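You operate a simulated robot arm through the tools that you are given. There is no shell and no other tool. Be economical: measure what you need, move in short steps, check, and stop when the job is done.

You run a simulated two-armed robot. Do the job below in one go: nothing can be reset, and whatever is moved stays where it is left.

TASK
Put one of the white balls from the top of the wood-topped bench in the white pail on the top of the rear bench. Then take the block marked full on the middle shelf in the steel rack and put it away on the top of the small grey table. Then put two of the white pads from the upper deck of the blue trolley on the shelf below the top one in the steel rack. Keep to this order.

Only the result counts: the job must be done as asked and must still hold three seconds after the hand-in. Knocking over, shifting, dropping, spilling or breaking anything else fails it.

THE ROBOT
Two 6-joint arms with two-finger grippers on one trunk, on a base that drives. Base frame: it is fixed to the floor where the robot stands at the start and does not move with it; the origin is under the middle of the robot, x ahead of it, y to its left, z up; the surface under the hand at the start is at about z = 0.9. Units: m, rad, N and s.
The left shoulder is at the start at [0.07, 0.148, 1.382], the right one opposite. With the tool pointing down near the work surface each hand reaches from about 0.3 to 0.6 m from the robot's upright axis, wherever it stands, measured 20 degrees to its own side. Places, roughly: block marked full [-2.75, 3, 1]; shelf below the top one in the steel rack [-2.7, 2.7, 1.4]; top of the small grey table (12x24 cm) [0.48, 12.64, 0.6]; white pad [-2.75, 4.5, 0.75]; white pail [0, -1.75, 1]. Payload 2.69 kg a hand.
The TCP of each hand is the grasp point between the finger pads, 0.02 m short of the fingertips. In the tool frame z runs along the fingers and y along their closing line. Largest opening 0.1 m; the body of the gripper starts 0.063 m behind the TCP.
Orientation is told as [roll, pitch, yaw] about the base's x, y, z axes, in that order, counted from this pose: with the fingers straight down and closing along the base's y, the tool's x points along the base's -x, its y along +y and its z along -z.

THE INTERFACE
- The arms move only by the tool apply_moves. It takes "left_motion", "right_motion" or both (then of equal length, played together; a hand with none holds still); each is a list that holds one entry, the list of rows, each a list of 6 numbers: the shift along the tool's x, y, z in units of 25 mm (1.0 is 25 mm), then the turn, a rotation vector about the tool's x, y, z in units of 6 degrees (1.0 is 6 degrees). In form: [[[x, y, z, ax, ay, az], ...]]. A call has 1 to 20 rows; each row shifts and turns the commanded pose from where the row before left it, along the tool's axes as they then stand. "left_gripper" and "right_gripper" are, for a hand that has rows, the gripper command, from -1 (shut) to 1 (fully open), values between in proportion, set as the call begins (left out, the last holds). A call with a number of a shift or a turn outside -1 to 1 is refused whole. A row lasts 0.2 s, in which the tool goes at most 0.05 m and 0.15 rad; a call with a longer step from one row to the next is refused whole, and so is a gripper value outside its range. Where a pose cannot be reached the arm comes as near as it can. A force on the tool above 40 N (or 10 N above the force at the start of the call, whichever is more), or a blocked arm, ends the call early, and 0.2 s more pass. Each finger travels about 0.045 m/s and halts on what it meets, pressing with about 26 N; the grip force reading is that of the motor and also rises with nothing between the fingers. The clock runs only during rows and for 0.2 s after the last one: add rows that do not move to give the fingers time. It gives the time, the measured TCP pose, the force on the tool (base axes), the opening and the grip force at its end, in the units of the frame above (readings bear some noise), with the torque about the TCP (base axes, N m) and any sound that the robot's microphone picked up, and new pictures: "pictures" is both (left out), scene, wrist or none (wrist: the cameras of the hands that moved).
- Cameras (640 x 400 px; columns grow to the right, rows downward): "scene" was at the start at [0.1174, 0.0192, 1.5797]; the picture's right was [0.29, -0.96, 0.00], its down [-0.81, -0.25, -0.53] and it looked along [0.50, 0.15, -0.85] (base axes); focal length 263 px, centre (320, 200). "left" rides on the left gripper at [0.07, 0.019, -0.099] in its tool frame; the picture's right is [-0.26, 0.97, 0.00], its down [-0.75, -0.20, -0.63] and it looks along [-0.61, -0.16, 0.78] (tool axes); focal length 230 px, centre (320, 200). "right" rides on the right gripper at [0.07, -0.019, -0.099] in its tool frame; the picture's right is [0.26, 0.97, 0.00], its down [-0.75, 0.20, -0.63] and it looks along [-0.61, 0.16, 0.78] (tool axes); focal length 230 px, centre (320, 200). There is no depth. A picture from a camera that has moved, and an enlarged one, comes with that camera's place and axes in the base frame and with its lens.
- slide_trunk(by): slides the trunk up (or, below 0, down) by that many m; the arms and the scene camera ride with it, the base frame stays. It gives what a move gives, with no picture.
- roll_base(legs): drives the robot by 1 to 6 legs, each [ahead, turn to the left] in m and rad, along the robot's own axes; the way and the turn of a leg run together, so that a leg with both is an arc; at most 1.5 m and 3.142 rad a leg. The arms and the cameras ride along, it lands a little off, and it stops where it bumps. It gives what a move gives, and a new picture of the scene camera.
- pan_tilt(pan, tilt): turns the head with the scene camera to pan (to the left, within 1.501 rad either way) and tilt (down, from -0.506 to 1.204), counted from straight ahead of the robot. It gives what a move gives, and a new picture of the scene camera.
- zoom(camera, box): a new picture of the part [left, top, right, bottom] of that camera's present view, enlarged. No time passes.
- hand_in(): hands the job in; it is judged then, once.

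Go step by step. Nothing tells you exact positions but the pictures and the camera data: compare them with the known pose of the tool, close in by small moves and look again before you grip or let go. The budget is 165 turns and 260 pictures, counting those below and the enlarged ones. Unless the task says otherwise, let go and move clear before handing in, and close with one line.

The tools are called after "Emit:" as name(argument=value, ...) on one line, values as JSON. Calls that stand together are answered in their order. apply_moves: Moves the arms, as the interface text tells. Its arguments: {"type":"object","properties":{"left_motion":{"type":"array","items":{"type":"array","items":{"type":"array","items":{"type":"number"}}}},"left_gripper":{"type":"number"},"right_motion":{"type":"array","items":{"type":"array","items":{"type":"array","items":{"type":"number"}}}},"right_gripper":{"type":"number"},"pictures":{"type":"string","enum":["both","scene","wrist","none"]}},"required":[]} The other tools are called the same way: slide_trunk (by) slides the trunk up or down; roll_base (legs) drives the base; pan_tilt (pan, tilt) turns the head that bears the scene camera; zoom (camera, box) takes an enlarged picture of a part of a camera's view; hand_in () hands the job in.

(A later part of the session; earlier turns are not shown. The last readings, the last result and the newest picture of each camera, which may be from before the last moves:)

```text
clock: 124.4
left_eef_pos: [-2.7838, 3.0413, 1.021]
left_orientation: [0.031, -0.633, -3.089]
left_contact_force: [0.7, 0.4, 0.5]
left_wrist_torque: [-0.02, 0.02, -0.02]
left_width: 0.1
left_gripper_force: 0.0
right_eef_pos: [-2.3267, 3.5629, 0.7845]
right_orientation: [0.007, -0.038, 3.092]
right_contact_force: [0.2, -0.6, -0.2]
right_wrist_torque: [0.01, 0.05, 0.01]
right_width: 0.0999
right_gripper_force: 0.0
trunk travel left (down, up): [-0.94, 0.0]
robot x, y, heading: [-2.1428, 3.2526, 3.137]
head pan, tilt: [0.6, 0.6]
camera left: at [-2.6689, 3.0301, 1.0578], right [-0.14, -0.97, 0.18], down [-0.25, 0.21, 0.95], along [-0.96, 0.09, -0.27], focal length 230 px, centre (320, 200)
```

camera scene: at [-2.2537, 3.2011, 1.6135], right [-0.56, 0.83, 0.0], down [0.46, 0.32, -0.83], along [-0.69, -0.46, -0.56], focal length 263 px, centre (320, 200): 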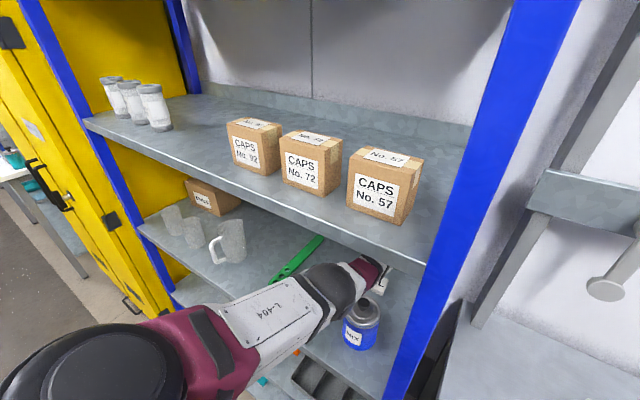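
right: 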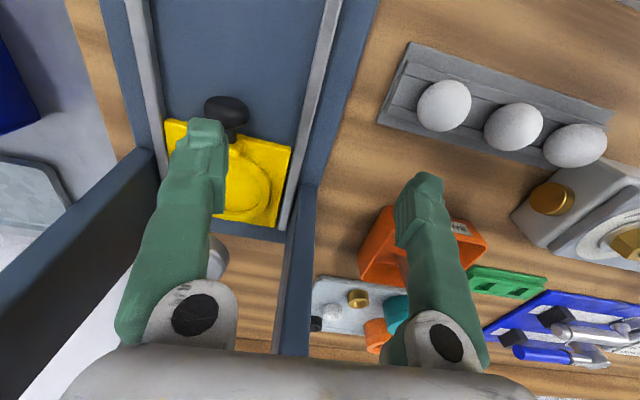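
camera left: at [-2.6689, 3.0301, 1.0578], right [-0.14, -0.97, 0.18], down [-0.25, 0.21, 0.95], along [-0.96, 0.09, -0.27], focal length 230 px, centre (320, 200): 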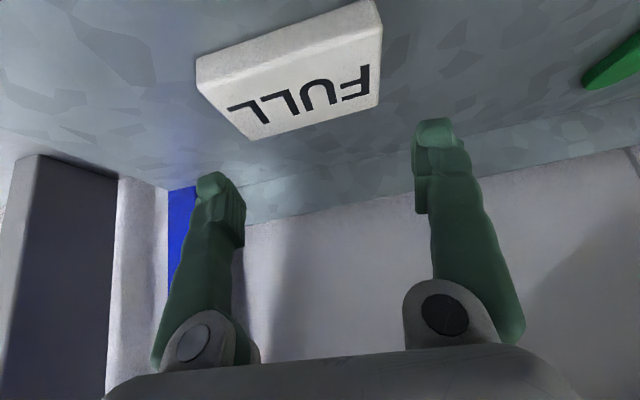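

The block's center reads y 3.040 and the hand is at 3.041. I'll lower gently and look again.

Emit:
apply_moves(left_motion=[[[0.3, 0, 0.4, 0, 0, 0], [0.3, 0, 0.4, 0, 0, 0], [0.3, 0, 0.4, 0, 0, 0], [0, 0, 0, 0, 0, 0]]], pictures="wrist")

```text
clock: 125.4
left_eef_pos: [-2.7851, 3.041, 0.979]
left_orientation: [0.029, -0.632, -3.088]
left_contact_force: [0.4, 0.8, -0.5]
left_wrist_torque: [-0.01, -0.02, 0.0]
left_width: 0.1002
left_gripper_force: 0.1
right_eef_pos: [-2.3284, 3.5614, 0.7815]
right_orientation: [0.005, -0.039, 3.092]
right_contact_force: [-0.4, 0.6, 0.6]
right_wrist_torque: [-0.03, 0.0, 0.01]
right_width: 0.0998
right_gripper_force: 0.0
trunk travel left (down, up): [-0.94, 0.0]
robot x, y, heading: [-2.1381, 3.2499, 3.131]
head pan, tilt: [0.6, 0.6]
camera left: at [-2.6698, 3.0294, 1.018], right [-0.14, -0.97, 0.18], down [-0.25, 0.21, 0.95], along [-0.96, 0.09, -0.27], focal length 230 px, centre (320, 200)
```

left: 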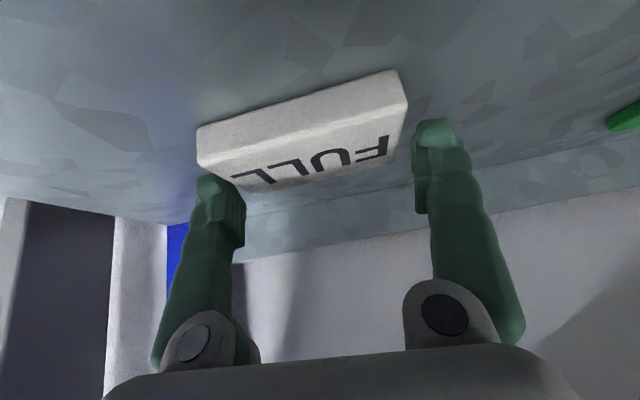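

Triangulation again gives y 2.993–3.085 and top z 0.9615. I'll nudge 2 mm toward -y and lower the last 2 cm slowly, watching the contact force.

Emit:
apply_moves(left_motion=[[[0, 0.08, 0, 0, 0, 0], [0.12, 0, 0.16, 0, 0, 0], [0.12, 0, 0.16, 0, 0, 0], [0.12, 0, 0.16, 0, 0, 0], [0.12, 0, 0.16, 0, 0, 0], [0, 0, 0, 0, 0, 0]]], pictures="wrist")

```text
clock: 126.8
left_eef_pos: [-2.7856, 3.0395, 0.97]
left_orientation: [0.027, -0.652, -3.09]
left_contact_force: [-2.3, -3.4, 32.8]
left_wrist_torque: [1.8, 0.13, 0.14]
left_width: 0.1
left_gripper_force: 0.1
right_eef_pos: [-2.3246, 3.5619, 0.7838]
right_orientation: [0.005, -0.045, 3.092]
right_contact_force: [0.7, -0.2, 0.3]
right_wrist_torque: [-0.02, 0.03, -0.01]
right_width: 0.1001
right_gripper_force: 0.0
trunk travel left (down, up): [-0.94, 0.0]
robot x, y, heading: [-2.1371, 3.2502, 3.132]
head pan, tilt: [0.6, 0.6]
camera left: at [-2.6704, 3.0285, 1.0055], right [-0.14, -0.97, 0.18], down [-0.23, 0.21, 0.95], along [-0.96, 0.09, -0.25], focal length 230 px, centre (320, 200)
```

left: 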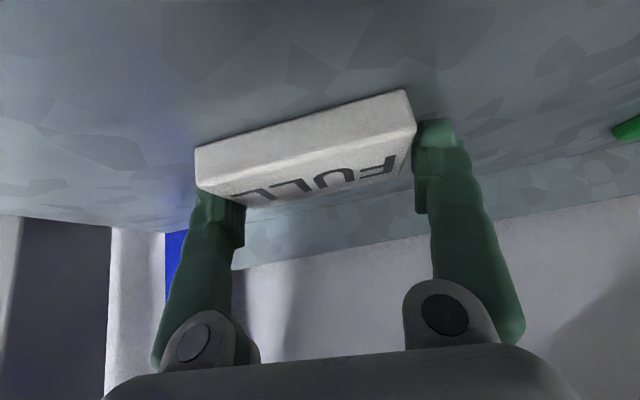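

The +y finger landed on the block top (the torque points to y +0.055). I'll lift slightly, shift 3.5 mm toward +y and try again.

Emit:
apply_moves(left_motion=[[[-0.25, 0, -0.33, 0, 0, 0], [0, -0.14, 0, 0, 0, 0], [0, 0, 0, 0, 0, 0], [0.12, 0, 0.16, 0, 0, 0], [0.12, 0, 0.16, 0, 0, 0], [0.12, 0, 0.16, 0, 0, 0], [0, 0, 0, 0, 0, 0]]], pictures="wrist")

```text
clock: 128.2
left_eef_pos: [-2.7875, 3.0411, 0.9708]
left_orientation: [0.03, -0.664, -3.089]
left_contact_force: [13.0, -6.1, 18.0]
left_wrist_torque: [1.01, -0.21, -0.88]
left_width: 0.0999
left_gripper_force: 0.1
right_eef_pos: [-2.3226, 3.5617, 0.7853]
right_orientation: [0.005, -0.045, 3.095]
right_contact_force: [-0.3, -0.4, 0.2]
right_wrist_torque: [-0.03, 0.0, 0.0]
right_width: 0.0999
right_gripper_force: 0.1
trunk travel left (down, up): [-0.94, 0.0]
robot x, y, heading: [-2.141, 3.2509, 3.143]
head pan, tilt: [0.6, 0.6]
stopped in row 7 (left hand): the force on the tool passed its limit at 45 N (the readings are from after the stop); the commanded pose is now the measured one
camera left: at [-2.6713, 3.0304, 1.0045], right [-0.13, -0.97, 0.18], down [-0.22, 0.21, 0.95], along [-0.97, 0.09, -0.24], focal length 230 px, centre (320, 200)
```

left: 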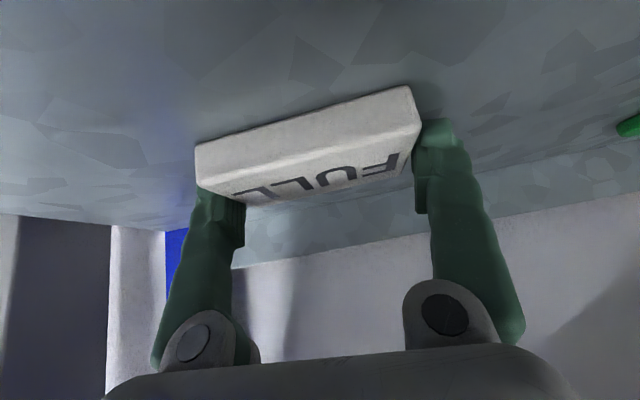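

The +y fingertip is hidden behind the block's end, and both contacts came at the same height, so the finger is touching the shelf outside the block. The hand already straddles it. I'll lift 3 mm and close.

Emit:
apply_moves(left_motion=[[[-0.07, 0, -0.1, 0, 0, 0], [0, 0, 0, 0, 0, 0], [0, 0, 0, 0, 0, 0], [0, 0, 0, 0, 0, 0]]], left_gripper=-1, pictures="wrist")

```text
clock: 129.2
left_eef_pos: [-2.7917, 3.0431, 0.9712]
left_orientation: [0.028, -0.657, -3.09]
left_contact_force: [-2.6, 5.4, 14.0]
left_wrist_torque: [0.73, 0.09, 0.06]
left_width: 0.0948
left_gripper_force: 25.3
right_eef_pos: [-2.327, 3.5623, 0.7836]
right_orientation: [0.008, -0.038, 3.092]
right_contact_force: [-1.4, -0.4, -0.7]
right_wrist_torque: [-0.01, -0.01, -0.03]
right_width: 0.1001
right_gripper_force: 0.0
trunk travel left (down, up): [-0.94, 0.0]
robot x, y, heading: [-2.1386, 3.2509, 3.132]
head pan, tilt: [0.6, 0.6]
camera left: at [-2.6757, 3.0327, 1.0056], right [-0.14, -0.97, 0.18], down [-0.22, 0.21, 0.95], along [-0.96, 0.09, -0.25], focal length 230 px, centre (320, 200)
```

left: 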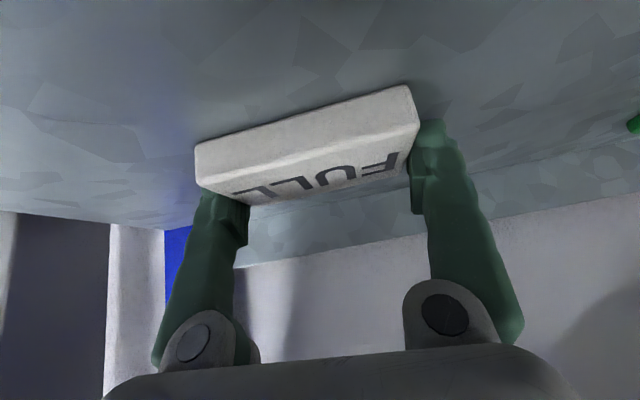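

The grip holds at 9.5 cm, which matches the block's length. I'll lift a little to check it.

Emit:
apply_moves(left_motion=[[[-0.24, 0, -0.32, 0, 0, 0], [-0.24, 0, -0.32, 0, 0, 0], [-0.24, 0, -0.32, 0, 0, 0], [0, 0, 0, 0, 0, 0]]], pictures="wrist")

```text
clock: 130.2
left_eef_pos: [-2.7929, 3.0423, 0.9967]
left_orientation: [0.027, -0.651, -3.089]
left_contact_force: [-0.6, -1.5, -0.7]
left_wrist_torque: [-0.01, 0.01, -0.02]
left_width: 0.0946
left_gripper_force: 25.7
right_eef_pos: [-2.3289, 3.5615, 0.7814]
right_orientation: [0.002, -0.038, 3.093]
right_contact_force: [0.5, 0.5, -0.2]
right_wrist_torque: [0.03, -0.02, 0.0]
right_width: 0.0999
right_gripper_force: 0.1
trunk travel left (down, up): [-0.94, 0.0]
robot x, y, heading: [-2.1401, 3.2541, 3.138]
head pan, tilt: [0.6, 0.6]
camera left: at [-2.677, 3.0305, 1.0321], right [-0.14, -0.97, 0.18], down [-0.23, 0.21, 0.95], along [-0.96, 0.09, -0.25], focal length 230 px, centre (320, 200)
```

left: 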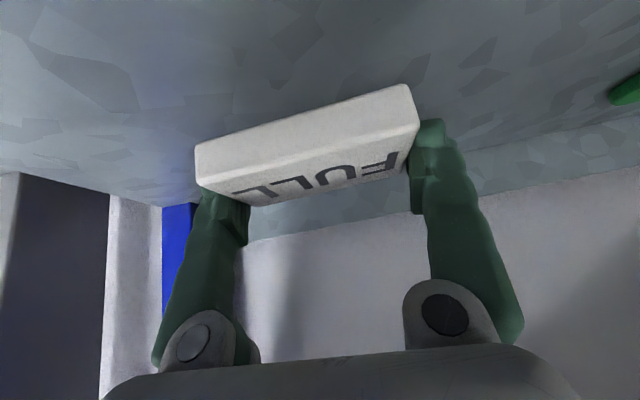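

The block is held. I'll raise it and tilt back toward horizontal, following my entry path in reverse.

Emit:
apply_moves(left_motion=[[[-0.606, 0, -0.795, 0, -1, 0], [-0.686, 0, -0.728, 0, -1, 0], [-0.758, 0, -0.652, 0, -1, 0], [-0.822, 0, -0.569, 0, -1, 0], [-0.877, 0, -0.48, 0, -1, 0], [-0.92, 0, -0.385, 0, 0, 0], [-0.46, 0, -0.19, 0, 0, 0], [0, 0, 0, 0, 0, 0]]], pictures="both")

```text
clock: 132.0
left_eef_pos: [-2.7932, 3.0459, 1.1574]
left_orientation: [0.056, -1.175, -3.126]
left_contact_force: [1.0, 0.0, -0.2]
left_wrist_torque: [0.02, -0.01, 0.0]
left_width: 0.0943
left_gripper_force: 25.7
right_eef_pos: [-2.3285, 3.561, 0.7828]
right_orientation: [0.004, -0.038, 3.093]
right_contact_force: [-1.4, 0.2, -0.3]
right_wrist_torque: [0.02, 0.05, 0.03]
right_width: 0.1001
right_gripper_force: 0.1
trunk travel left (down, up): [-0.94, 0.0]
robot x, y, heading: [-2.1375, 3.2505, 3.14]
head pan, tilt: [0.6, 0.6]
camera scene: at [-2.2616, 3.2011, 1.6129], right [-0.56, 0.83, 0.0], down [0.47, 0.32, -0.82], along [-0.68, -0.46, -0.57], focal length 263 px, centre (320, 200)
camera left: at [-2.6741, 3.0342, 1.1324], right [-0.03, -0.97, 0.26], down [0.28, 0.24, 0.93], along [-0.96, 0.1, 0.26], focal length 230 px, centre (320, 200)
```

scene: 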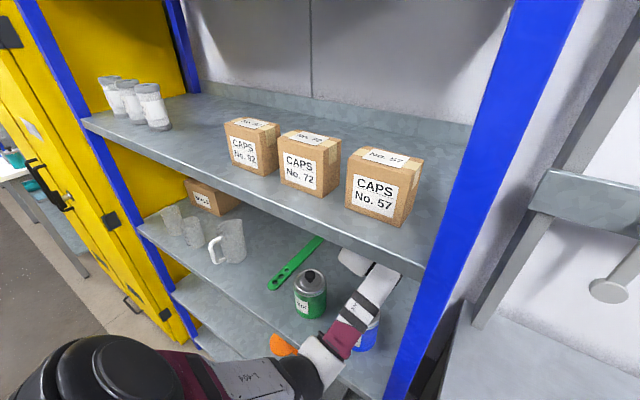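
left: 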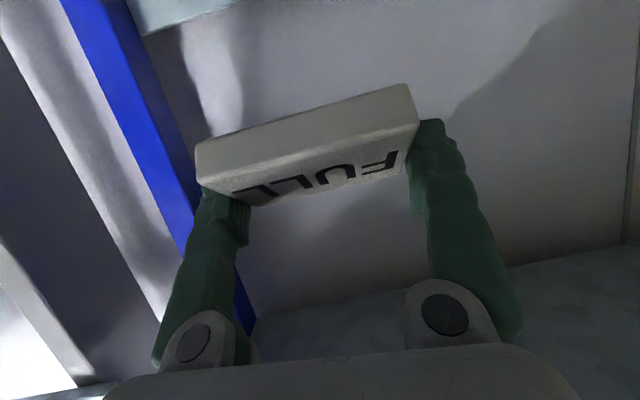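

I'm clear of the cans, so I'll back straight out.

Emit:
roll_base(legs=[[-0.45, 0]])

Emit:
zoom(camera="scene", box=[160, 60, 480, 260])

```text
clock: 134.8
left_eef_pos: [-2.3451, 3.0492, 1.1572]
left_orientation: [0.055, -1.172, -3.136]
left_contact_force: [0.3, 0.4, -0.7]
left_wrist_torque: [0.01, 0.02, 0.03]
left_width: 0.0938
left_gripper_force: 26.3
right_eef_pos: [-1.8735, 3.5591, 0.7832]
right_orientation: [0.004, -0.036, 3.081]
right_contact_force: [0.1, -0.9, 0.9]
right_wrist_torque: [0.0, -0.03, 0.01]
right_width: 0.1
right_gripper_force: 0.1
trunk travel left (down, up): [-0.94, 0.0]
robot x, y, heading: [-1.684, 3.2456, 3.122]
head pan, tilt: [0.6, 0.6]
camera scene: at [-1.813, 3.1979, 1.6127], right [-0.55, 0.83, 0.0], down [0.47, 0.31, -0.82], along [-0.69, -0.45, -0.57], focal length 263 px, centre (320, 200)
```

scene: 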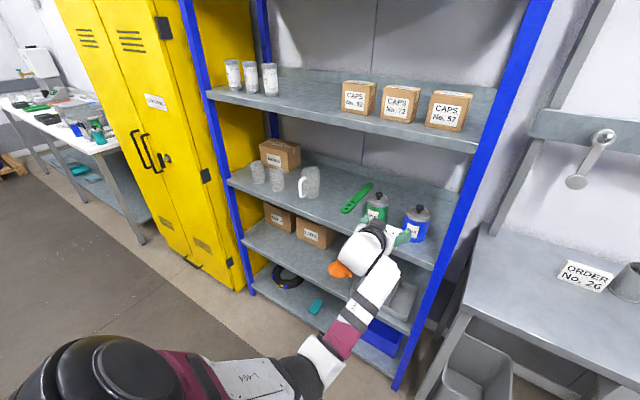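

```text
2.00 times, centred on (320, 160) of scene
camera zoom: at [-1.813, 3.1979, 1.6127], right [-0.55, 0.83, 0.0], down [0.47, 0.31, -0.82], along [-0.69, -0.45, -0.57], focal length 526 px, centre (320, 280)
```

zoom: 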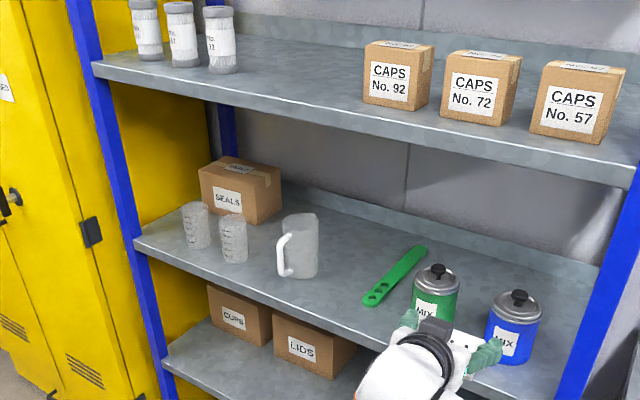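

The cans are undisturbed and the block is held. I'll turn to face up the hall and look at the route.

Emit:
roll_base(legs=[[0, -1.551]])

Emit:
pan_tilt(pan=-0.2, tilt=0.25)

```text
clock: 138.9
left_eef_pos: [-1.9081, 3.8957, 1.1594]
left_orientation: [0.057, -1.175, 1.611]
left_contact_force: [-0.4, -0.1, -0.3]
left_wrist_torque: [-0.03, 0.03, 0.0]
left_width: 0.0929
left_gripper_force: 26.6
right_eef_pos: [-1.3827, 3.4428, 0.7822]
right_orientation: [0.003, -0.037, 1.544]
right_contact_force: [0.0, -0.2, 0.8]
right_wrist_torque: [-0.01, 0.03, -0.02]
right_width: 0.1001
right_gripper_force: 0.1
trunk travel left (down, up): [-0.94, 0.0]
robot x, y, heading: [-1.6879, 3.2452, 1.59]
head pan, tilt: [0.6, 0.6]
camera scene: at [-1.7392, 3.3682, 1.6129], right [0.81, 0.58, 0.0], down [0.33, -0.46, -0.82], along [-0.48, 0.67, -0.57], focal length 263 px, centre (320, 200)
```

scene: 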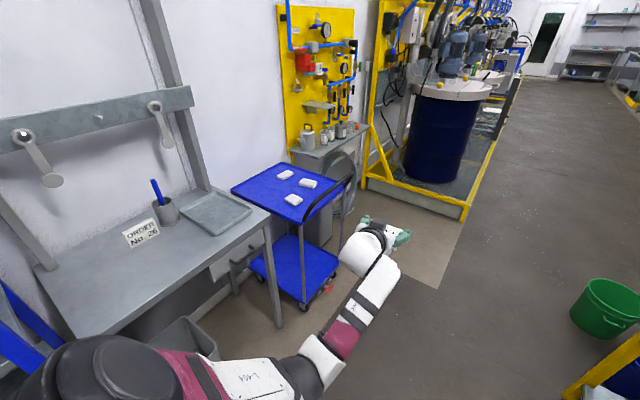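

```text
clock: 140.1
left_eef_pos: [-1.908, 3.8948, 1.1585]
left_orientation: [0.058, -1.177, 1.612]
left_contact_force: [1.1, 0.4, -0.3]
left_wrist_torque: [0.01, 0.01, -0.03]
left_width: 0.0927
left_gripper_force: 26.0
right_eef_pos: [-1.3816, 3.4407, 0.7825]
right_orientation: [0.003, -0.04, 1.545]
right_contact_force: [0.0, -0.2, 0.3]
right_wrist_torque: [-0.02, 0.02, 0.01]
right_width: 0.0998
right_gripper_force: 0.1
trunk travel left (down, up): [-0.94, 0.0]
robot x, y, heading: [-1.6873, 3.2487, 1.59]
head pan, tilt: [-0.201, 0.25]
camera scene: at [-1.6708, 3.388, 1.6451], right [0.98, -0.18, 0.0], down [-0.04, -0.24, -0.97], along [0.17, 0.95, -0.25], focal length 263 px, centre (320, 200)
```

scene: 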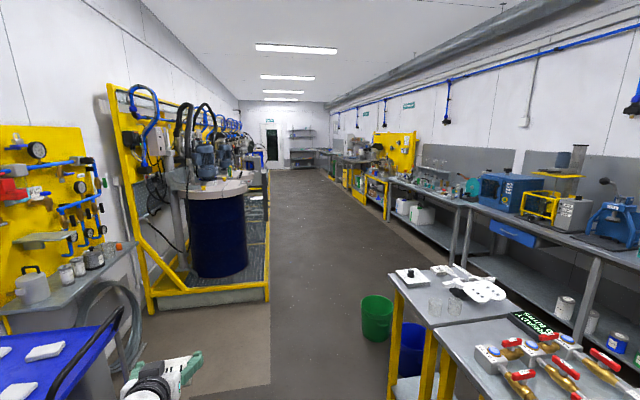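

The opening is creeping down (0.0948 to 0.0927), so I'll check the grip with the wrist camera.

Emit:
zoom(camera="left", box=[140, 50, 500, 275])

```text
1.78 times, centred on (320, 162) of left
camera zoom: at [-1.9169, 3.7745, 1.1321], right [-0.97, 0.01, 0.26], down [0.25, -0.27, 0.93], along [0.08, 0.96, 0.26], focal length 409 px, centre (320, 267)
```

zoom: 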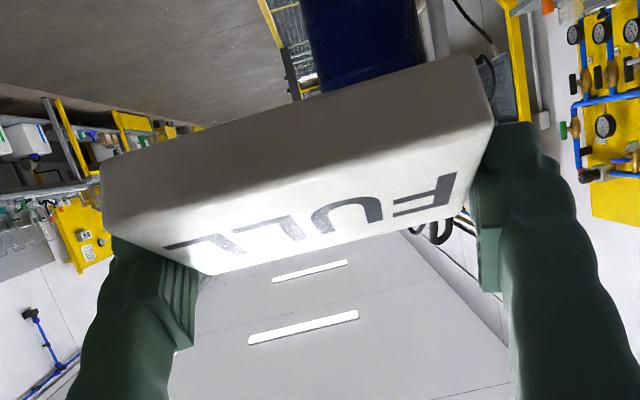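

The block is held only by the fingertips and seems to creep slowly. Before the long trip I'll set it on the empty front area of the grey bench at about [-2.6, 3.5] and regrip it properly across its short side.

Emit:
apply_moves(left_motion=[[[-0.923, 0, -0.385, 0, 0, 0], [-0.923, 0, -0.385, 0, 0, 0], [0, 0, 0, 0, 0, 0]]], pictures="none")

Emit:
roll_base(legs=[[0.45, 0], [0, 1.551]])

Emit:
pan_tilt(pan=0.2, tilt=0.8)

```text
clock: 140.8
left_eef_pos: [-1.9072, 3.8935, 1.2095]
left_orientation: [0.058, -1.174, 1.611]
left_contact_force: [0.8, 0.9, -1.0]
left_wrist_torque: [0.0, 0.01, -0.02]
left_width: 0.0924
left_gripper_force: 26.2
right_eef_pos: [-1.3828, 3.4426, 0.7827]
right_orientation: [0.005, -0.037, 1.545]
right_contact_force: [-1.2, -0.2, 0.5]
right_wrist_torque: [0.01, -0.02, 0.0]
right_width: 0.1001
right_gripper_force: 0.0
trunk travel left (down, up): [-0.94, 0.0]
robot x, y, heading: [-1.6822, 3.2451, 1.591]
head pan, tilt: [-0.201, 0.25]
```

```text
clock: 147.3
left_eef_pos: [-2.3495, 3.4846, 1.2095]
left_orientation: [0.058, -1.174, -3.127]
left_contact_force: [-0.4, 0.1, -0.3]
left_wrist_torque: [0.01, -0.02, 0.0]
left_width: 0.0915
left_gripper_force: 26.1
right_eef_pos: [-1.8865, 3.9991, 0.7811]
right_orientation: [0.005, -0.038, 3.09]
right_contact_force: [-0.2, -1.0, 0.6]
right_wrist_torque: [0.04, -0.01, -0.01]
right_width: 0.0998
right_gripper_force: 0.1
trunk travel left (down, up): [-0.94, 0.0]
robot x, y, heading: [-1.6987, 3.6852, 3.134]
head pan, tilt: [-0.201, 0.25]
camera scene: at [-1.8376, 3.7063, 1.6451], right [0.21, 0.98, 0.0], down [0.24, -0.05, -0.97], along [-0.95, 0.2, -0.25], focal length 263 px, centre (320, 200)
```

scene: 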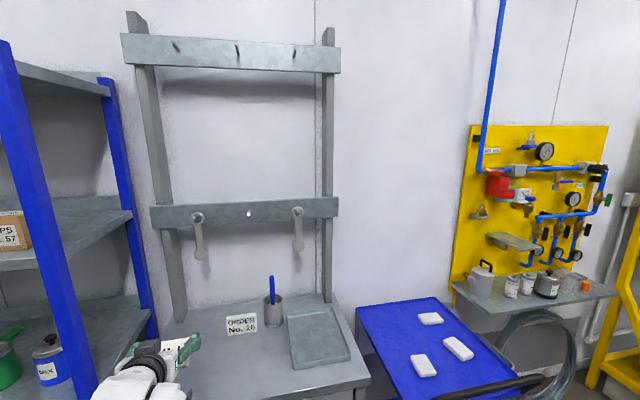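

```text
clock: 148.3
left_eef_pos: [-2.3512, 3.4851, 1.2082]
left_orientation: [0.056, -1.175, -3.127]
left_contact_force: [0.8, 0.0, -1.1]
left_wrist_torque: [0.0, 0.0, -0.02]
left_width: 0.0912
left_gripper_force: 26.1
right_eef_pos: [-1.8865, 3.9983, 0.7825]
right_orientation: [0.002, -0.039, 3.09]
right_contact_force: [-0.2, -0.1, -0.5]
right_wrist_torque: [-0.04, -0.01, 0.0]
right_width: 0.0999
right_gripper_force: 0.1
trunk travel left (down, up): [-0.94, 0.0]
robot x, y, heading: [-1.7013, 3.6888, 3.141]
head pan, tilt: [0.201, 0.799]
camera scene: at [-1.8254, 3.6711, 1.5961], right [-0.19, 0.98, 0.0], down [0.7, 0.14, -0.7], along [-0.68, -0.13, -0.72], focal length 263 px, centre (320, 200)
```

scene: 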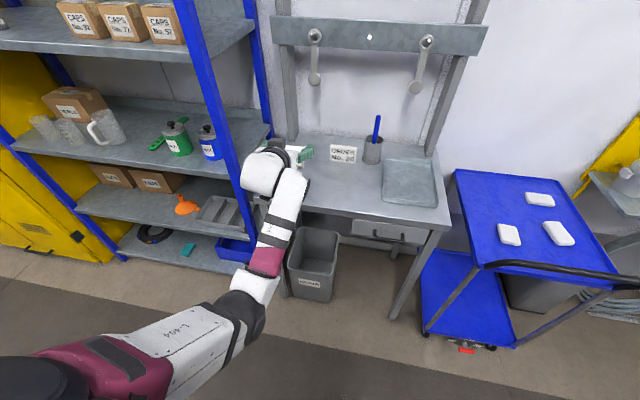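

The bench spans y 3.47–3.99, with free space around [-2.58, 3.6]. I'll swing in with a small turn, forward, turn-back manoeuvre.

Emit:
roll_base(legs=[[0, -0.4], [0.27, 0], [0, 0.4]])

Emit:
apply_moves(left_motion=[[[0.923, 0, 0.385, 0, 1, 0], [0.88, 0, 0.48, 0, 1, 0], [0.82, 0, 0.57, 0, 1, 0], [0.76, 0, 0.65, 0, 1, 0], [0.69, 0, 0.73, 0, 1, 0], [0, 0, 0, 0, 0, 0]]], pictures="both")

```text
clock: 152.6
left_eef_pos: [-2.5952, 3.5955, 1.209]
left_orientation: [0.057, -1.177, -3.132]
left_contact_force: [-0.5, -0.1, -0.1]
left_wrist_torque: [0.0, 0.0, 0.0]
left_width: 0.0907
left_gripper_force: 25.7
right_eef_pos: [-2.1282, 4.1065, 0.7817]
right_orientation: [0.006, -0.042, 3.087]
right_contact_force: [0.1, -0.3, 0.1]
right_wrist_torque: [0.02, 0.03, 0.01]
right_width: 0.0999
right_gripper_force: 0.0
trunk travel left (down, up): [-0.94, 0.0]
robot x, y, heading: [-1.9461, 3.7906, 3.129]
head pan, tilt: [0.201, 0.799]
camera scene: at [-2.0688, 3.78, 1.5961], right [-0.19, 0.98, 0.0], down [0.7, 0.14, -0.7], along [-0.68, -0.13, -0.72], focal length 263 px, centre (320, 200)
```

scene: 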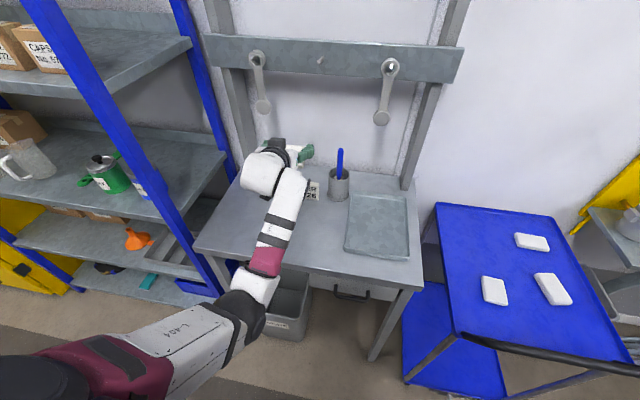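

```text
clock: 154.0
left_eef_pos: [-2.5962, 3.5917, 1.0833]
left_orientation: [0.025, -0.652, -3.091]
left_contact_force: [-0.1, -0.1, -0.8]
left_wrist_torque: [-0.01, 0.02, -0.03]
left_width: 0.0906
left_gripper_force: 26.1
right_eef_pos: [-2.1282, 4.1055, 0.7827]
right_orientation: [0.003, -0.039, 3.091]
right_contact_force: [1.0, -0.3, 0.1]
right_wrist_torque: [0.02, 0.0, 0.02]
right_width: 0.1001
right_gripper_force: 0.0
trunk travel left (down, up): [-0.94, 0.0]
robot x, y, heading: [-1.9381, 3.7936, 3.133]
head pan, tilt: [0.201, 0.799]
camera scene: at [-2.0693, 3.7788, 1.5961], right [-0.19, 0.98, 0.0], down [0.7, 0.14, -0.7], along [-0.68, -0.13, -0.72], focal length 263 px, centre (320, 200)
camera left: at [-2.4799, 3.5804, 1.119], right [-0.14, -0.97, 0.18], down [-0.23, 0.21, 0.95], along [-0.96, 0.1, -0.25], focal length 230 px, centre (320, 200)
```

scene: 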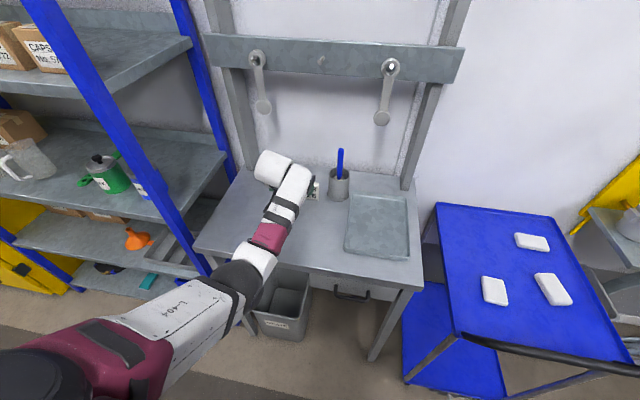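
left: 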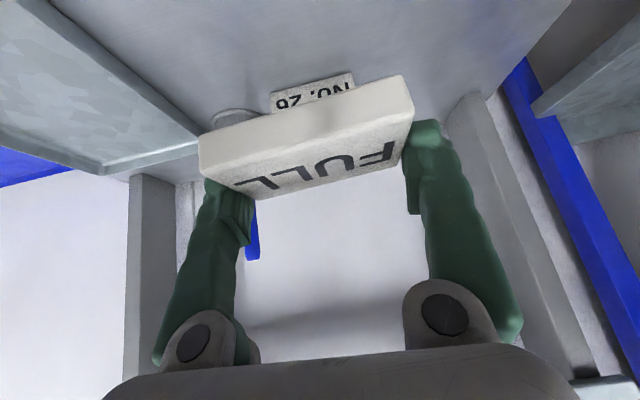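

I'll lower the block toward the bench, the last part slowly.

Emit:
apply_moves(left_motion=[[[0.607, 0, 0.795, 0, 0, 0], [0.607, 0, 0.795, 0, 0, 0], [0.607, 0, 0.795, 0, 0, 0], [0.607, 0, 0.795, 0, 0, 0], [0.3, 0, 0.4, 0, 0, 0], [0.3, 0, 0.4, 0, 0, 0], [0, 0, 0, 0, 0, 0]]], pictures="both")

```text
clock: 155.6
left_eef_pos: [-2.5947, 3.5895, 0.9587]
left_orientation: [0.028, -0.654, -3.093]
left_contact_force: [0.4, -0.1, 0.1]
left_wrist_torque: [0.01, 0.01, 0.0]
left_width: 0.0904
left_gripper_force: 26.1
right_eef_pos: [-2.1294, 4.106, 0.7827]
right_orientation: [0.004, -0.038, 3.09]
right_contact_force: [-0.5, -0.1, 0.7]
right_wrist_torque: [0.02, -0.03, -0.04]
right_width: 0.1002
right_gripper_force: 0.1
trunk travel left (down, up): [-0.94, 0.0]
robot x, y, heading: [-1.939, 3.7944, 3.132]
head pan, tilt: [0.201, 0.799]
camera scene: at [-2.0695, 3.7787, 1.596], right [-0.19, 0.98, 0.0], down [0.7, 0.14, -0.7], along [-0.68, -0.13, -0.72], focal length 263 px, centre (320, 200)
camera left: at [-2.4796, 3.5781, 0.9943], right [-0.14, -0.97, 0.18], down [-0.23, 0.21, 0.95], along [-0.96, 0.1, -0.25], focal length 230 px, centre (320, 200)
```

scene: 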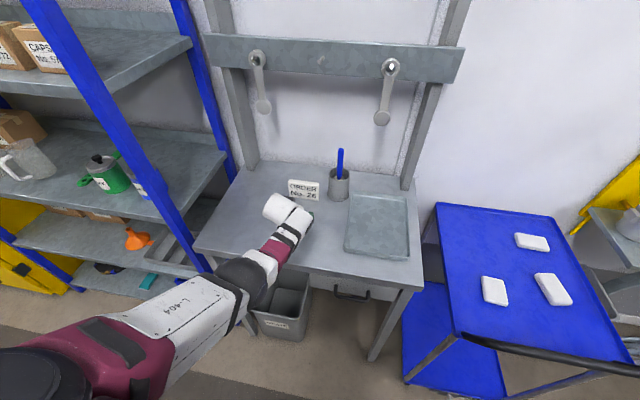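
left: 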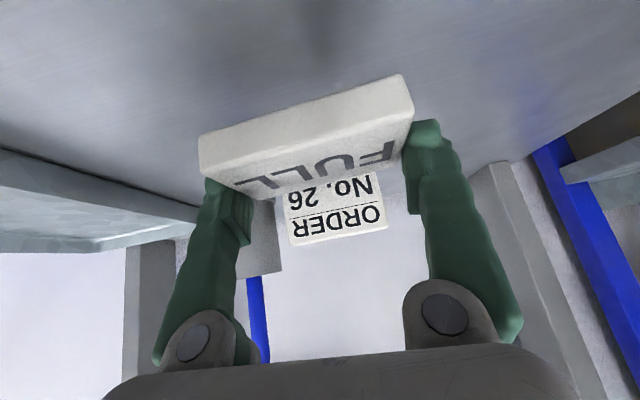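

Emit:
apply_moves(left_motion=[[[0.12, 0, 0.16, 0, 0, 0], [0.12, 0, 0.16, 0, 0, 0], [0.12, 0, 0.16, 0, 0, 0], [0.12, 0, 0.16, 0, 0, 0], [0.12, 0, 0.16, 0, 0, 0], [0.12, 0, 0.16, 0, 0, 0], [0, 0, 0, 0, 0, 0]]], pictures="wrist")

```text
clock: 157.2
left_eef_pos: [-2.589, 3.5883, 0.931]
left_orientation: [0.029, -0.651, -3.093]
left_contact_force: [-0.6, 0.3, -0.5]
left_wrist_torque: [0.04, -0.01, -0.01]
left_width: 0.0903
left_gripper_force: 25.5
left hand out of reach, approached as far as the arm can: row 5, 6
right_eef_pos: [-2.1287, 4.1059, 0.7835]
right_orientation: [0.004, -0.038, 3.09]
right_contact_force: [-0.3, -0.1, -0.2]
right_wrist_torque: [0.01, -0.02, 0.01]
right_width: 0.1002
right_gripper_force: 0.0
trunk travel left (down, up): [-0.94, 0.0]
robot x, y, heading: [-1.9419, 3.7972, 3.135]
head pan, tilt: [0.201, 0.799]
camera left: at [-2.4728, 3.5782, 0.9664], right [-0.14, -0.97, 0.18], down [-0.23, 0.21, 0.95], along [-0.96, 0.1, -0.25], focal length 230 px, centre (320, 200)
```

left: 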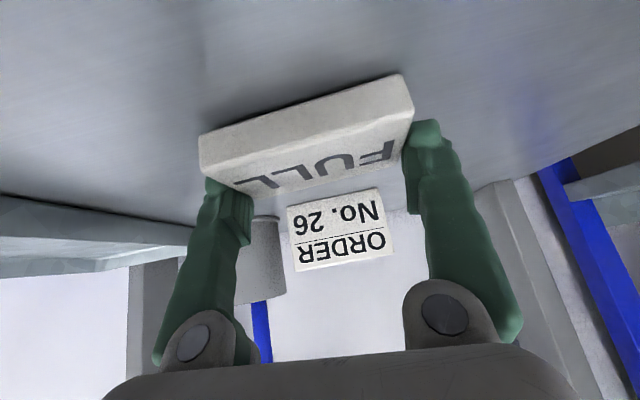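

The arm is at its limit here, so I'll lower with the trunk instead.

Emit:
slide_trunk(by=-0.015)

Emit:
slide_trunk(by=-0.008)

```text
clock: 157.8
left_eef_pos: [-2.5896, 3.5902, 0.9266]
left_orientation: [0.03, -0.675, -3.099]
left_contact_force: [-6.1, -4.9, 36.9]
left_wrist_torque: [-0.72, -0.46, -0.15]
left_width: 0.0906
left_gripper_force: 25.8
right_eef_pos: [-2.126, 4.1058, 0.7696]
right_orientation: [0.006, -0.041, 3.089]
right_contact_force: [0.7, 0.1, 0.8]
right_wrist_torque: [-0.02, 0.01, -0.02]
right_width: 0.1001
right_gripper_force: 0.0
trunk travel left (down, up): [-0.925, 0.015]
robot x, y, heading: [-1.9411, 3.7947, 3.133]
head pan, tilt: [0.201, 0.799]
```

```text
clock: 158.2
left_eef_pos: [-2.5962, 3.5902, 0.9261]
left_orientation: [0.032, -0.683, -3.103]
left_contact_force: [5.9, -0.6, 23.3]
left_wrist_torque: [0.02, -0.93, -0.01]
left_width: 0.091
left_gripper_force: 25.6
right_eef_pos: [-2.1264, 4.1065, 0.7632]
right_orientation: [0.005, -0.044, 3.09]
right_contact_force: [-0.6, 0.2, -0.5]
right_wrist_torque: [0.03, -0.02, 0.0]
right_width: 0.0999
right_gripper_force: 0.1
trunk travel left (down, up): [-0.921, 0.019]
robot x, y, heading: [-1.9413, 3.7943, 3.135]
head pan, tilt: [0.201, 0.799]
stopped: the force on the tool passed its limit at 47 N (the readings are from after the stop); the commanded pose is now the measured one
```

The block is on the bench. I'll release it and lift away to look.

Emit:
apply_moves(left_motion=[[[0, 0, 0, 0, 0, 0], [0, 0, 0, 0, 0, 0], [0, 0, 0, 0, 0, 0], [0, 0, 0, 0, 0, 0], [-0.3, 0, -0.4, 0, 0, 0], [-0.3, 0, -0.4, 0, 0, 0], [-0.6, 0, -0.8, 0, 0, 0], [-0.6, 0, -0.8, 0, 0, 0], [-0.6, 0, -0.8, 0, 0, 0], [0.8, 0, -0.6, 0, 0, 0], [0.8, 0, -0.6, 0, 0, 0], [0, 0, 0, 0, 0, 0]]], left_gripper=1, pictures="both")

```text
clock: 160.8
left_eef_pos: [-2.6275, 3.5999, 0.9767]
left_orientation: [0.029, -0.671, -3.099]
left_contact_force: [-0.6, -0.1, 0.4]
left_wrist_torque: [0.03, 0.0, 0.0]
left_width: 0.1001
left_gripper_force: 0.1
left hand out of reach, approached as far as the arm can: row 5, 6, 7, 8, 9, 10, 11
right_eef_pos: [-2.1297, 4.1057, 0.764]
right_orientation: [0.004, -0.038, 3.088]
right_contact_force: [-0.1, 0.5, 0.1]
right_wrist_torque: [0.03, -0.03, 0.02]
right_width: 0.1
right_gripper_force: 0.0
trunk travel left (down, up): [-0.921, 0.019]
robot x, y, heading: [-1.9419, 3.7943, 3.135]
head pan, tilt: [0.201, 0.799]
camera scene: at [-2.0694, 3.7786, 1.5768], right [-0.19, 0.98, 0.0], down [0.7, 0.14, -0.7], along [-0.68, -0.13, -0.72], focal length 263 px, centre (320, 200)
camera left: at [-2.5111, 3.5876, 1.0097], right [-0.14, -0.97, 0.18], down [-0.21, 0.21, 0.96], along [-0.97, 0.1, -0.23], focal length 230 px, centre (320, 200)
```

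scene: 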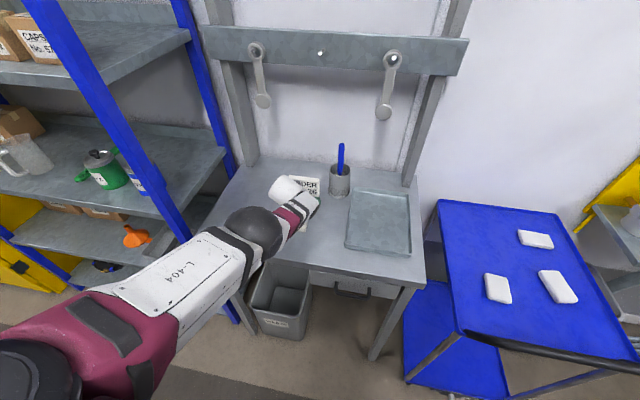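
left: 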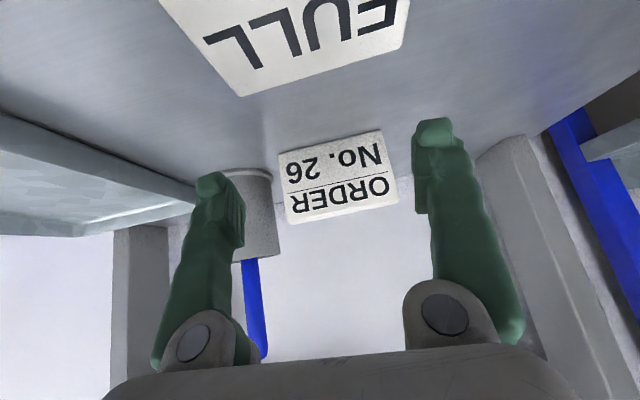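

The block lies on the bench at about [-2.59, 3.587]. I'll regrip it tool-down from a different stance, at roughly [-2.09, 3.51] with heading 2.64, which keeps my right arm off the trolley. First I'll back off and turn the hand tool-down.

Emit:
slide_trunk(by=0.019)

Emit:
roll_base(legs=[[-0.35, 0], [0, -1.565], [-0.55, 0], [0, 1.07]])

Emit:
apply_moves(left_motion=[[[0.79, 0, -0.62, 0, 1, 0], [0.85, 0, -0.53, 0, 1, 0], [0.9, 0, -0.44, 0, 1, 0], [0.95, 0, -0.3, 0, 1, 0], [0.99, 0, -0.2, 0, 1, 0], [0.99, 0, -0.1, 0, 1, 0], [0, 0, 0, 0, 0.4, 0], [0, 0, 0, 0, 0, 0]]], pictures="scene")

```text
clock: 161.5
left_eef_pos: [-2.627, 3.5996, 0.9967]
left_orientation: [0.03, -0.671, -3.099]
left_contact_force: [-0.4, 0.4, 0.4]
left_wrist_torque: [0.02, -0.01, 0.0]
left_width: 0.0998
left_gripper_force: 0.1
right_eef_pos: [-2.1281, 4.1051, 0.783]
right_orientation: [0.003, -0.039, 3.09]
right_contact_force: [-0.2, 0.4, 0.4]
right_wrist_torque: [0.01, 0.01, -0.01]
right_width: 0.1
right_gripper_force: 0.0
trunk travel left (down, up): [-0.94, 0.0]
robot x, y, heading: [-1.9398, 3.7934, 3.133]
head pan, tilt: [0.201, 0.799]
```

```text
clock: 172.9
left_eef_pos: [-2.2831, 3.4012, 0.9959]
left_orientation: [0.03, -0.672, 2.686]
left_contact_force: [0.5, -1.4, -0.3]
left_wrist_torque: [0.0, 0.02, 0.0]
left_width: 0.1001
left_gripper_force: 0.2
right_eef_pos: [-1.604, 3.6062, 0.7821]
right_orientation: [0.005, -0.037, 2.592]
right_contact_force: [0.0, -0.1, -0.7]
right_wrist_torque: [-0.02, 0.01, -0.03]
right_width: 0.1
right_gripper_force: 0.2
trunk travel left (down, up): [-0.94, 0.0]
robot x, y, heading: [-1.5922, 3.2434, 2.639]
head pan, tilt: [0.201, 0.799]
camera scene: at [-1.7062, 3.2919, 1.5958], right [0.3, 0.95, 0.0], down [0.68, -0.22, -0.7], along [-0.67, 0.21, -0.72], focal length 263 px, centre (320, 200)
```

scene: 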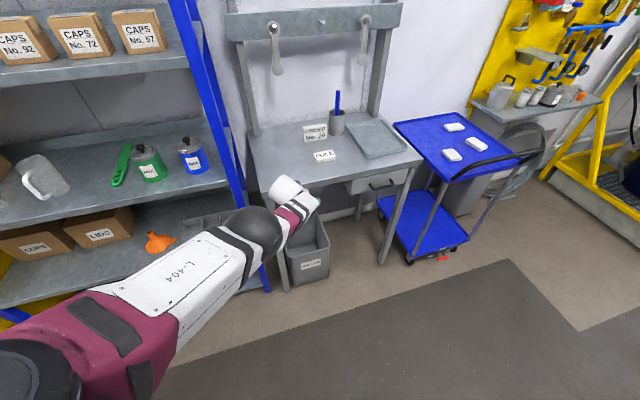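

```text
clock: 174.7
left_eef_pos: [-2.1787, 3.3527, 0.9752]
left_orientation: [0.023, -0.001, 2.705]
left_contact_force: [0.2, 0.0, -0.7]
left_wrist_torque: [0.03, 0.0, -0.01]
left_width: 0.1
left_gripper_force: 0.0
left hand out of reach, approached as far as the arm can: row 1, 2, 3, 4, 5, 6, 7
right_eef_pos: [-1.6036, 3.6072, 0.7829]
right_orientation: [0.003, -0.037, 2.592]
right_contact_force: [0.3, 0.3, -0.3]
right_wrist_torque: [-0.02, 0.0, 0.04]
right_width: 0.0998
right_gripper_force: 0.2
trunk travel left (down, up): [-0.94, 0.0]
robot x, y, heading: [-1.5883, 3.2418, 2.638]
head pan, tilt: [0.201, 0.799]
camera scene: at [-1.7066, 3.2914, 1.5958], right [0.3, 0.95, 0.0], down [0.68, -0.22, -0.7], along [-0.66, 0.21, -0.72], focal length 263 px, centre (320, 200)
```

scene: 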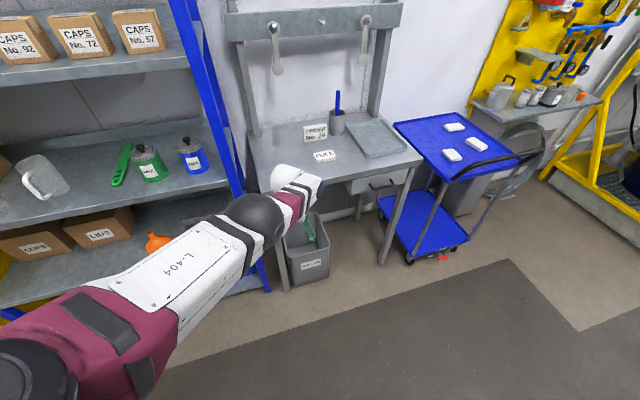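

I'll retract slightly and turn the hand 60° so it closes across the block's short side. Then I'll drive in.

Emit:
apply_moves(left_motion=[[[1, 0, 0, 0, 0, 0], [1, 0, 0, 0, 0, 0], [0.8, 0, 0, 0, 0, 0], [0, 0, 0, 0, 0, 1], [0, 0, 0, 0, 0, 1], [0, 0, 0, 0, 0, 1], [0, 0, 0, 0, 0, 1], [0, 0, 0, 0, 0, 1], [0, 0, 0, 0, 0, 1], [0, 0, 0, 0, 0, 1], [0, 0, 0, 0, 0, 1], [0, 0, 0, 0, 0, 1], [0, 0, 0, 0, 0, 1], [0, 0, 0, 0, 0, 0]]], pictures="none")

Emit:
roll_base(legs=[[0.54, 0]])

Emit:
apply_moves(left_motion=[[[0, 0, 0, 0, 0, 0]]], pictures="wrist")

```text
clock: 177.7
left_eef_pos: [-2.1356, 3.3389, 0.9679]
left_orientation: [0.012, 0.02, 1.657]
left_contact_force: [0.0, -0.4, -0.5]
left_wrist_torque: [0.01, -0.01, -0.01]
left_width: 0.1
left_gripper_force: 0.0
left hand out of reach, approached as far as the arm can: row 1, 2
right_eef_pos: [-1.6027, 3.607, 0.7819]
right_orientation: [0.005, -0.038, 2.592]
right_contact_force: [-0.6, 0.1, 0.0]
right_wrist_torque: [-0.02, 0.04, 0.0]
right_width: 0.1001
right_gripper_force: 0.1
trunk travel left (down, up): [-0.94, 0.0]
robot x, y, heading: [-1.5849, 3.2393, 2.634]
head pan, tilt: [0.201, 0.799]
```

```text
clock: 180.8
left_eef_pos: [-2.5991, 3.6007, 0.9686]
left_orientation: [0.013, 0.021, 1.651]
left_contact_force: [-0.2, 0.1, 1.3]
left_wrist_torque: [0.0, 0.01, 0.0]
left_width: 0.1
left_gripper_force: 0.1
right_eef_pos: [-2.0676, 3.867, 0.7818]
right_orientation: [0.003, -0.04, 2.587]
right_contact_force: [-0.7, 0.3, 0.0]
right_wrist_torque: [-0.02, 0.01, -0.01]
right_width: 0.1
right_gripper_force: 0.0
trunk travel left (down, up): [-0.94, 0.0]
robot x, y, heading: [-2.0509, 3.5003, 2.631]
head pan, tilt: [0.201, 0.799]
camera scene: at [-2.1717, 3.5509, 1.5959], right [0.3, 0.95, 0.0], down [0.68, -0.22, -0.7], along [-0.66, 0.21, -0.72], focal length 263 px, centre (320, 200)
```

scene: 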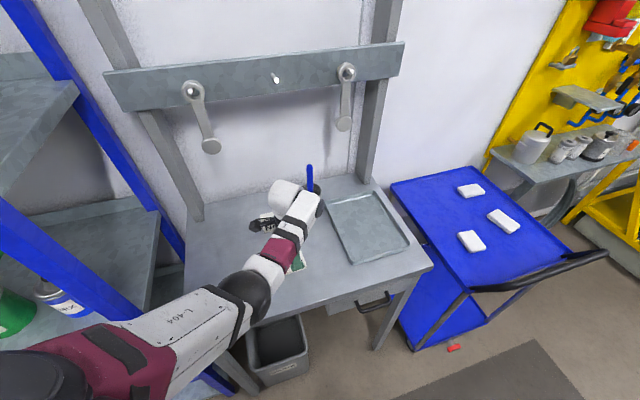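

```text
clock: 181.2
left_eef_pos: [-2.6016, 3.6024, 0.9688]
left_orientation: [0.012, 0.019, 1.653]
left_contact_force: [-0.7, -0.7, -0.8]
left_wrist_torque: [0.01, 0.02, 0.02]
left_width: 0.1001
left_gripper_force: 0.0
right_eef_pos: [-2.0692, 3.8661, 0.7827]
right_orientation: [0.004, -0.038, 2.588]
right_contact_force: [-0.1, 0.4, 0.2]
right_wrist_torque: [-0.02, 0.01, -0.01]
right_width: 0.1003
right_gripper_force: 0.3
trunk travel left (down, up): [-0.94, 0.0]
robot x, y, heading: [-2.0566, 3.5045, 2.631]
head pan, tilt: [0.201, 0.799]
camera left: at [-2.6141, 3.5319, 1.067], right [-0.98, 0.18, 0.01], down [0.15, 0.78, 0.61], along [0.1, 0.6, -0.79], focal length 230 px, centre (320, 200)
```

left: 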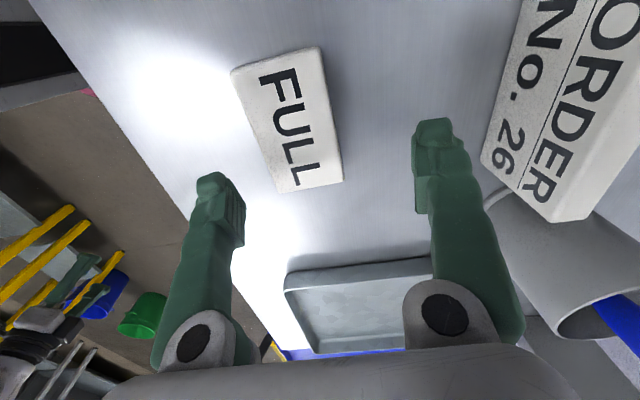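

The block's center is at [-2.590, 3.578] with its long axis along y. I'll align over it and lower.

Emit:
apply_moves(left_motion=[[[1.0, -0.38, 0, 0, 0, 0.5], [0, 0, 0.6, 0, 0, 0], [0, 0, 0.6, 0, 0, 0], [0, 0, 0.2, 0, 0, 0], [0, 0, 0, 0, 0, 0]]], pictures="wrist")

```text
clock: 182.4
left_eef_pos: [-2.5922, 3.5764, 0.9319]
left_orientation: [0.012, 0.019, 1.602]
left_contact_force: [0.7, 0.3, 0.6]
left_wrist_torque: [-0.02, -0.01, -0.01]
left_width: 0.1
left_gripper_force: 0.0
right_eef_pos: [-2.0686, 3.8664, 0.7827]
right_orientation: [0.001, -0.038, 2.586]
right_contact_force: [-0.2, 0.2, 0.5]
right_wrist_torque: [0.01, 0.02, 0.03]
right_width: 0.1001
right_gripper_force: 0.1
trunk travel left (down, up): [-0.94, 0.0]
robot x, y, heading: [-2.056, 3.5043, 2.632]
head pan, tilt: [0.201, 0.799]
camera left: at [-2.6075, 3.5066, 1.0312], right [-0.97, 0.23, 0.01], down [0.18, 0.77, 0.61], along [0.14, 0.6, -0.79], focal length 230 px, centre (320, 200)
```

left: 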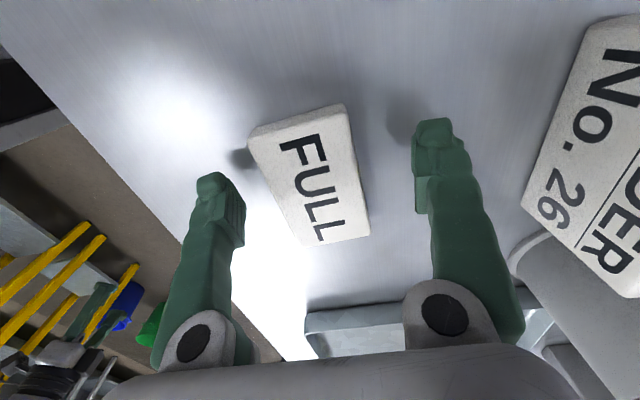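

It's nicely straddled. I'll go down another 7 mm and close.

Emit:
apply_moves(left_motion=[[[0, 0, 0.15, 0, 0, 0], [0, 0, 0.15, 0, 0, 0], [0, 0, 0, 0, 0, 0]]], pictures="none")

Emit:
apply_moves(left_motion=[[[0, 0, 0, 0, 0, 0], [0, 0, 0, 0, 0, 0], [0, 0, 0, 0, 0, 0], [0, 0, 0, 0, 0, 0], [0, 0, 0, 0, 0, 0]]], left_gripper=-1, pictures="wrist")

```text
clock: 183.2
left_eef_pos: [-2.5923, 3.5772, 0.9248]
left_orientation: [0.012, 0.021, 1.601]
left_contact_force: [0.2, -0.1, -0.1]
left_wrist_torque: [0.02, -0.01, 0.02]
left_width: 0.1
left_gripper_force: 0.1
right_eef_pos: [-2.0679, 3.8679, 0.7826]
right_orientation: [0.005, -0.039, 2.589]
right_contact_force: [0.0, 0.6, 0.0]
right_wrist_torque: [0.04, 0.0, 0.0]
right_width: 0.1
right_gripper_force: 0.1
trunk travel left (down, up): [-0.94, 0.0]
robot x, y, heading: [-2.0529, 3.5028, 2.629]
head pan, tilt: [0.201, 0.799]
```

```text
clock: 184.4
left_eef_pos: [-2.5926, 3.5762, 0.9253]
left_orientation: [0.011, 0.019, 1.601]
left_contact_force: [0.4, 0.2, 1.3]
left_wrist_torque: [0.03, -0.04, -0.03]
left_width: 0.0536
left_gripper_force: 26.0
right_eef_pos: [-2.0682, 3.8664, 0.7829]
right_orientation: [0.003, -0.037, 2.587]
right_contact_force: [-0.4, 0.2, 0.6]
right_wrist_torque: [-0.03, 0.01, 0.01]
right_width: 0.1
right_gripper_force: 0.0
trunk travel left (down, up): [-0.94, 0.0]
robot x, y, heading: [-2.0527, 3.5039, 2.628]
head pan, tilt: [0.201, 0.799]
camera left: at [-2.607, 3.5078, 1.0244], right [-0.97, 0.23, 0.01], down [0.18, 0.77, 0.61], along [0.14, 0.6, -0.79], focal length 230 px, centre (320, 200)
```

left: 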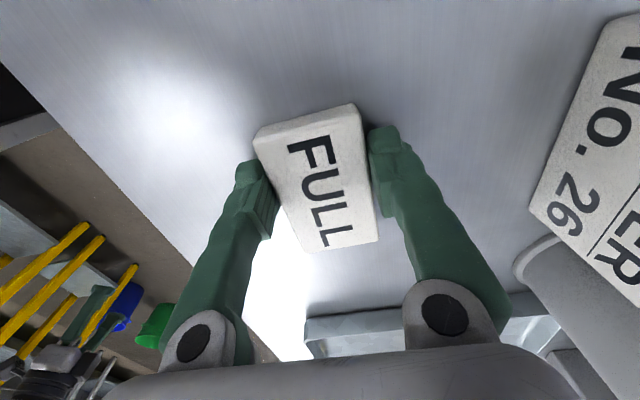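

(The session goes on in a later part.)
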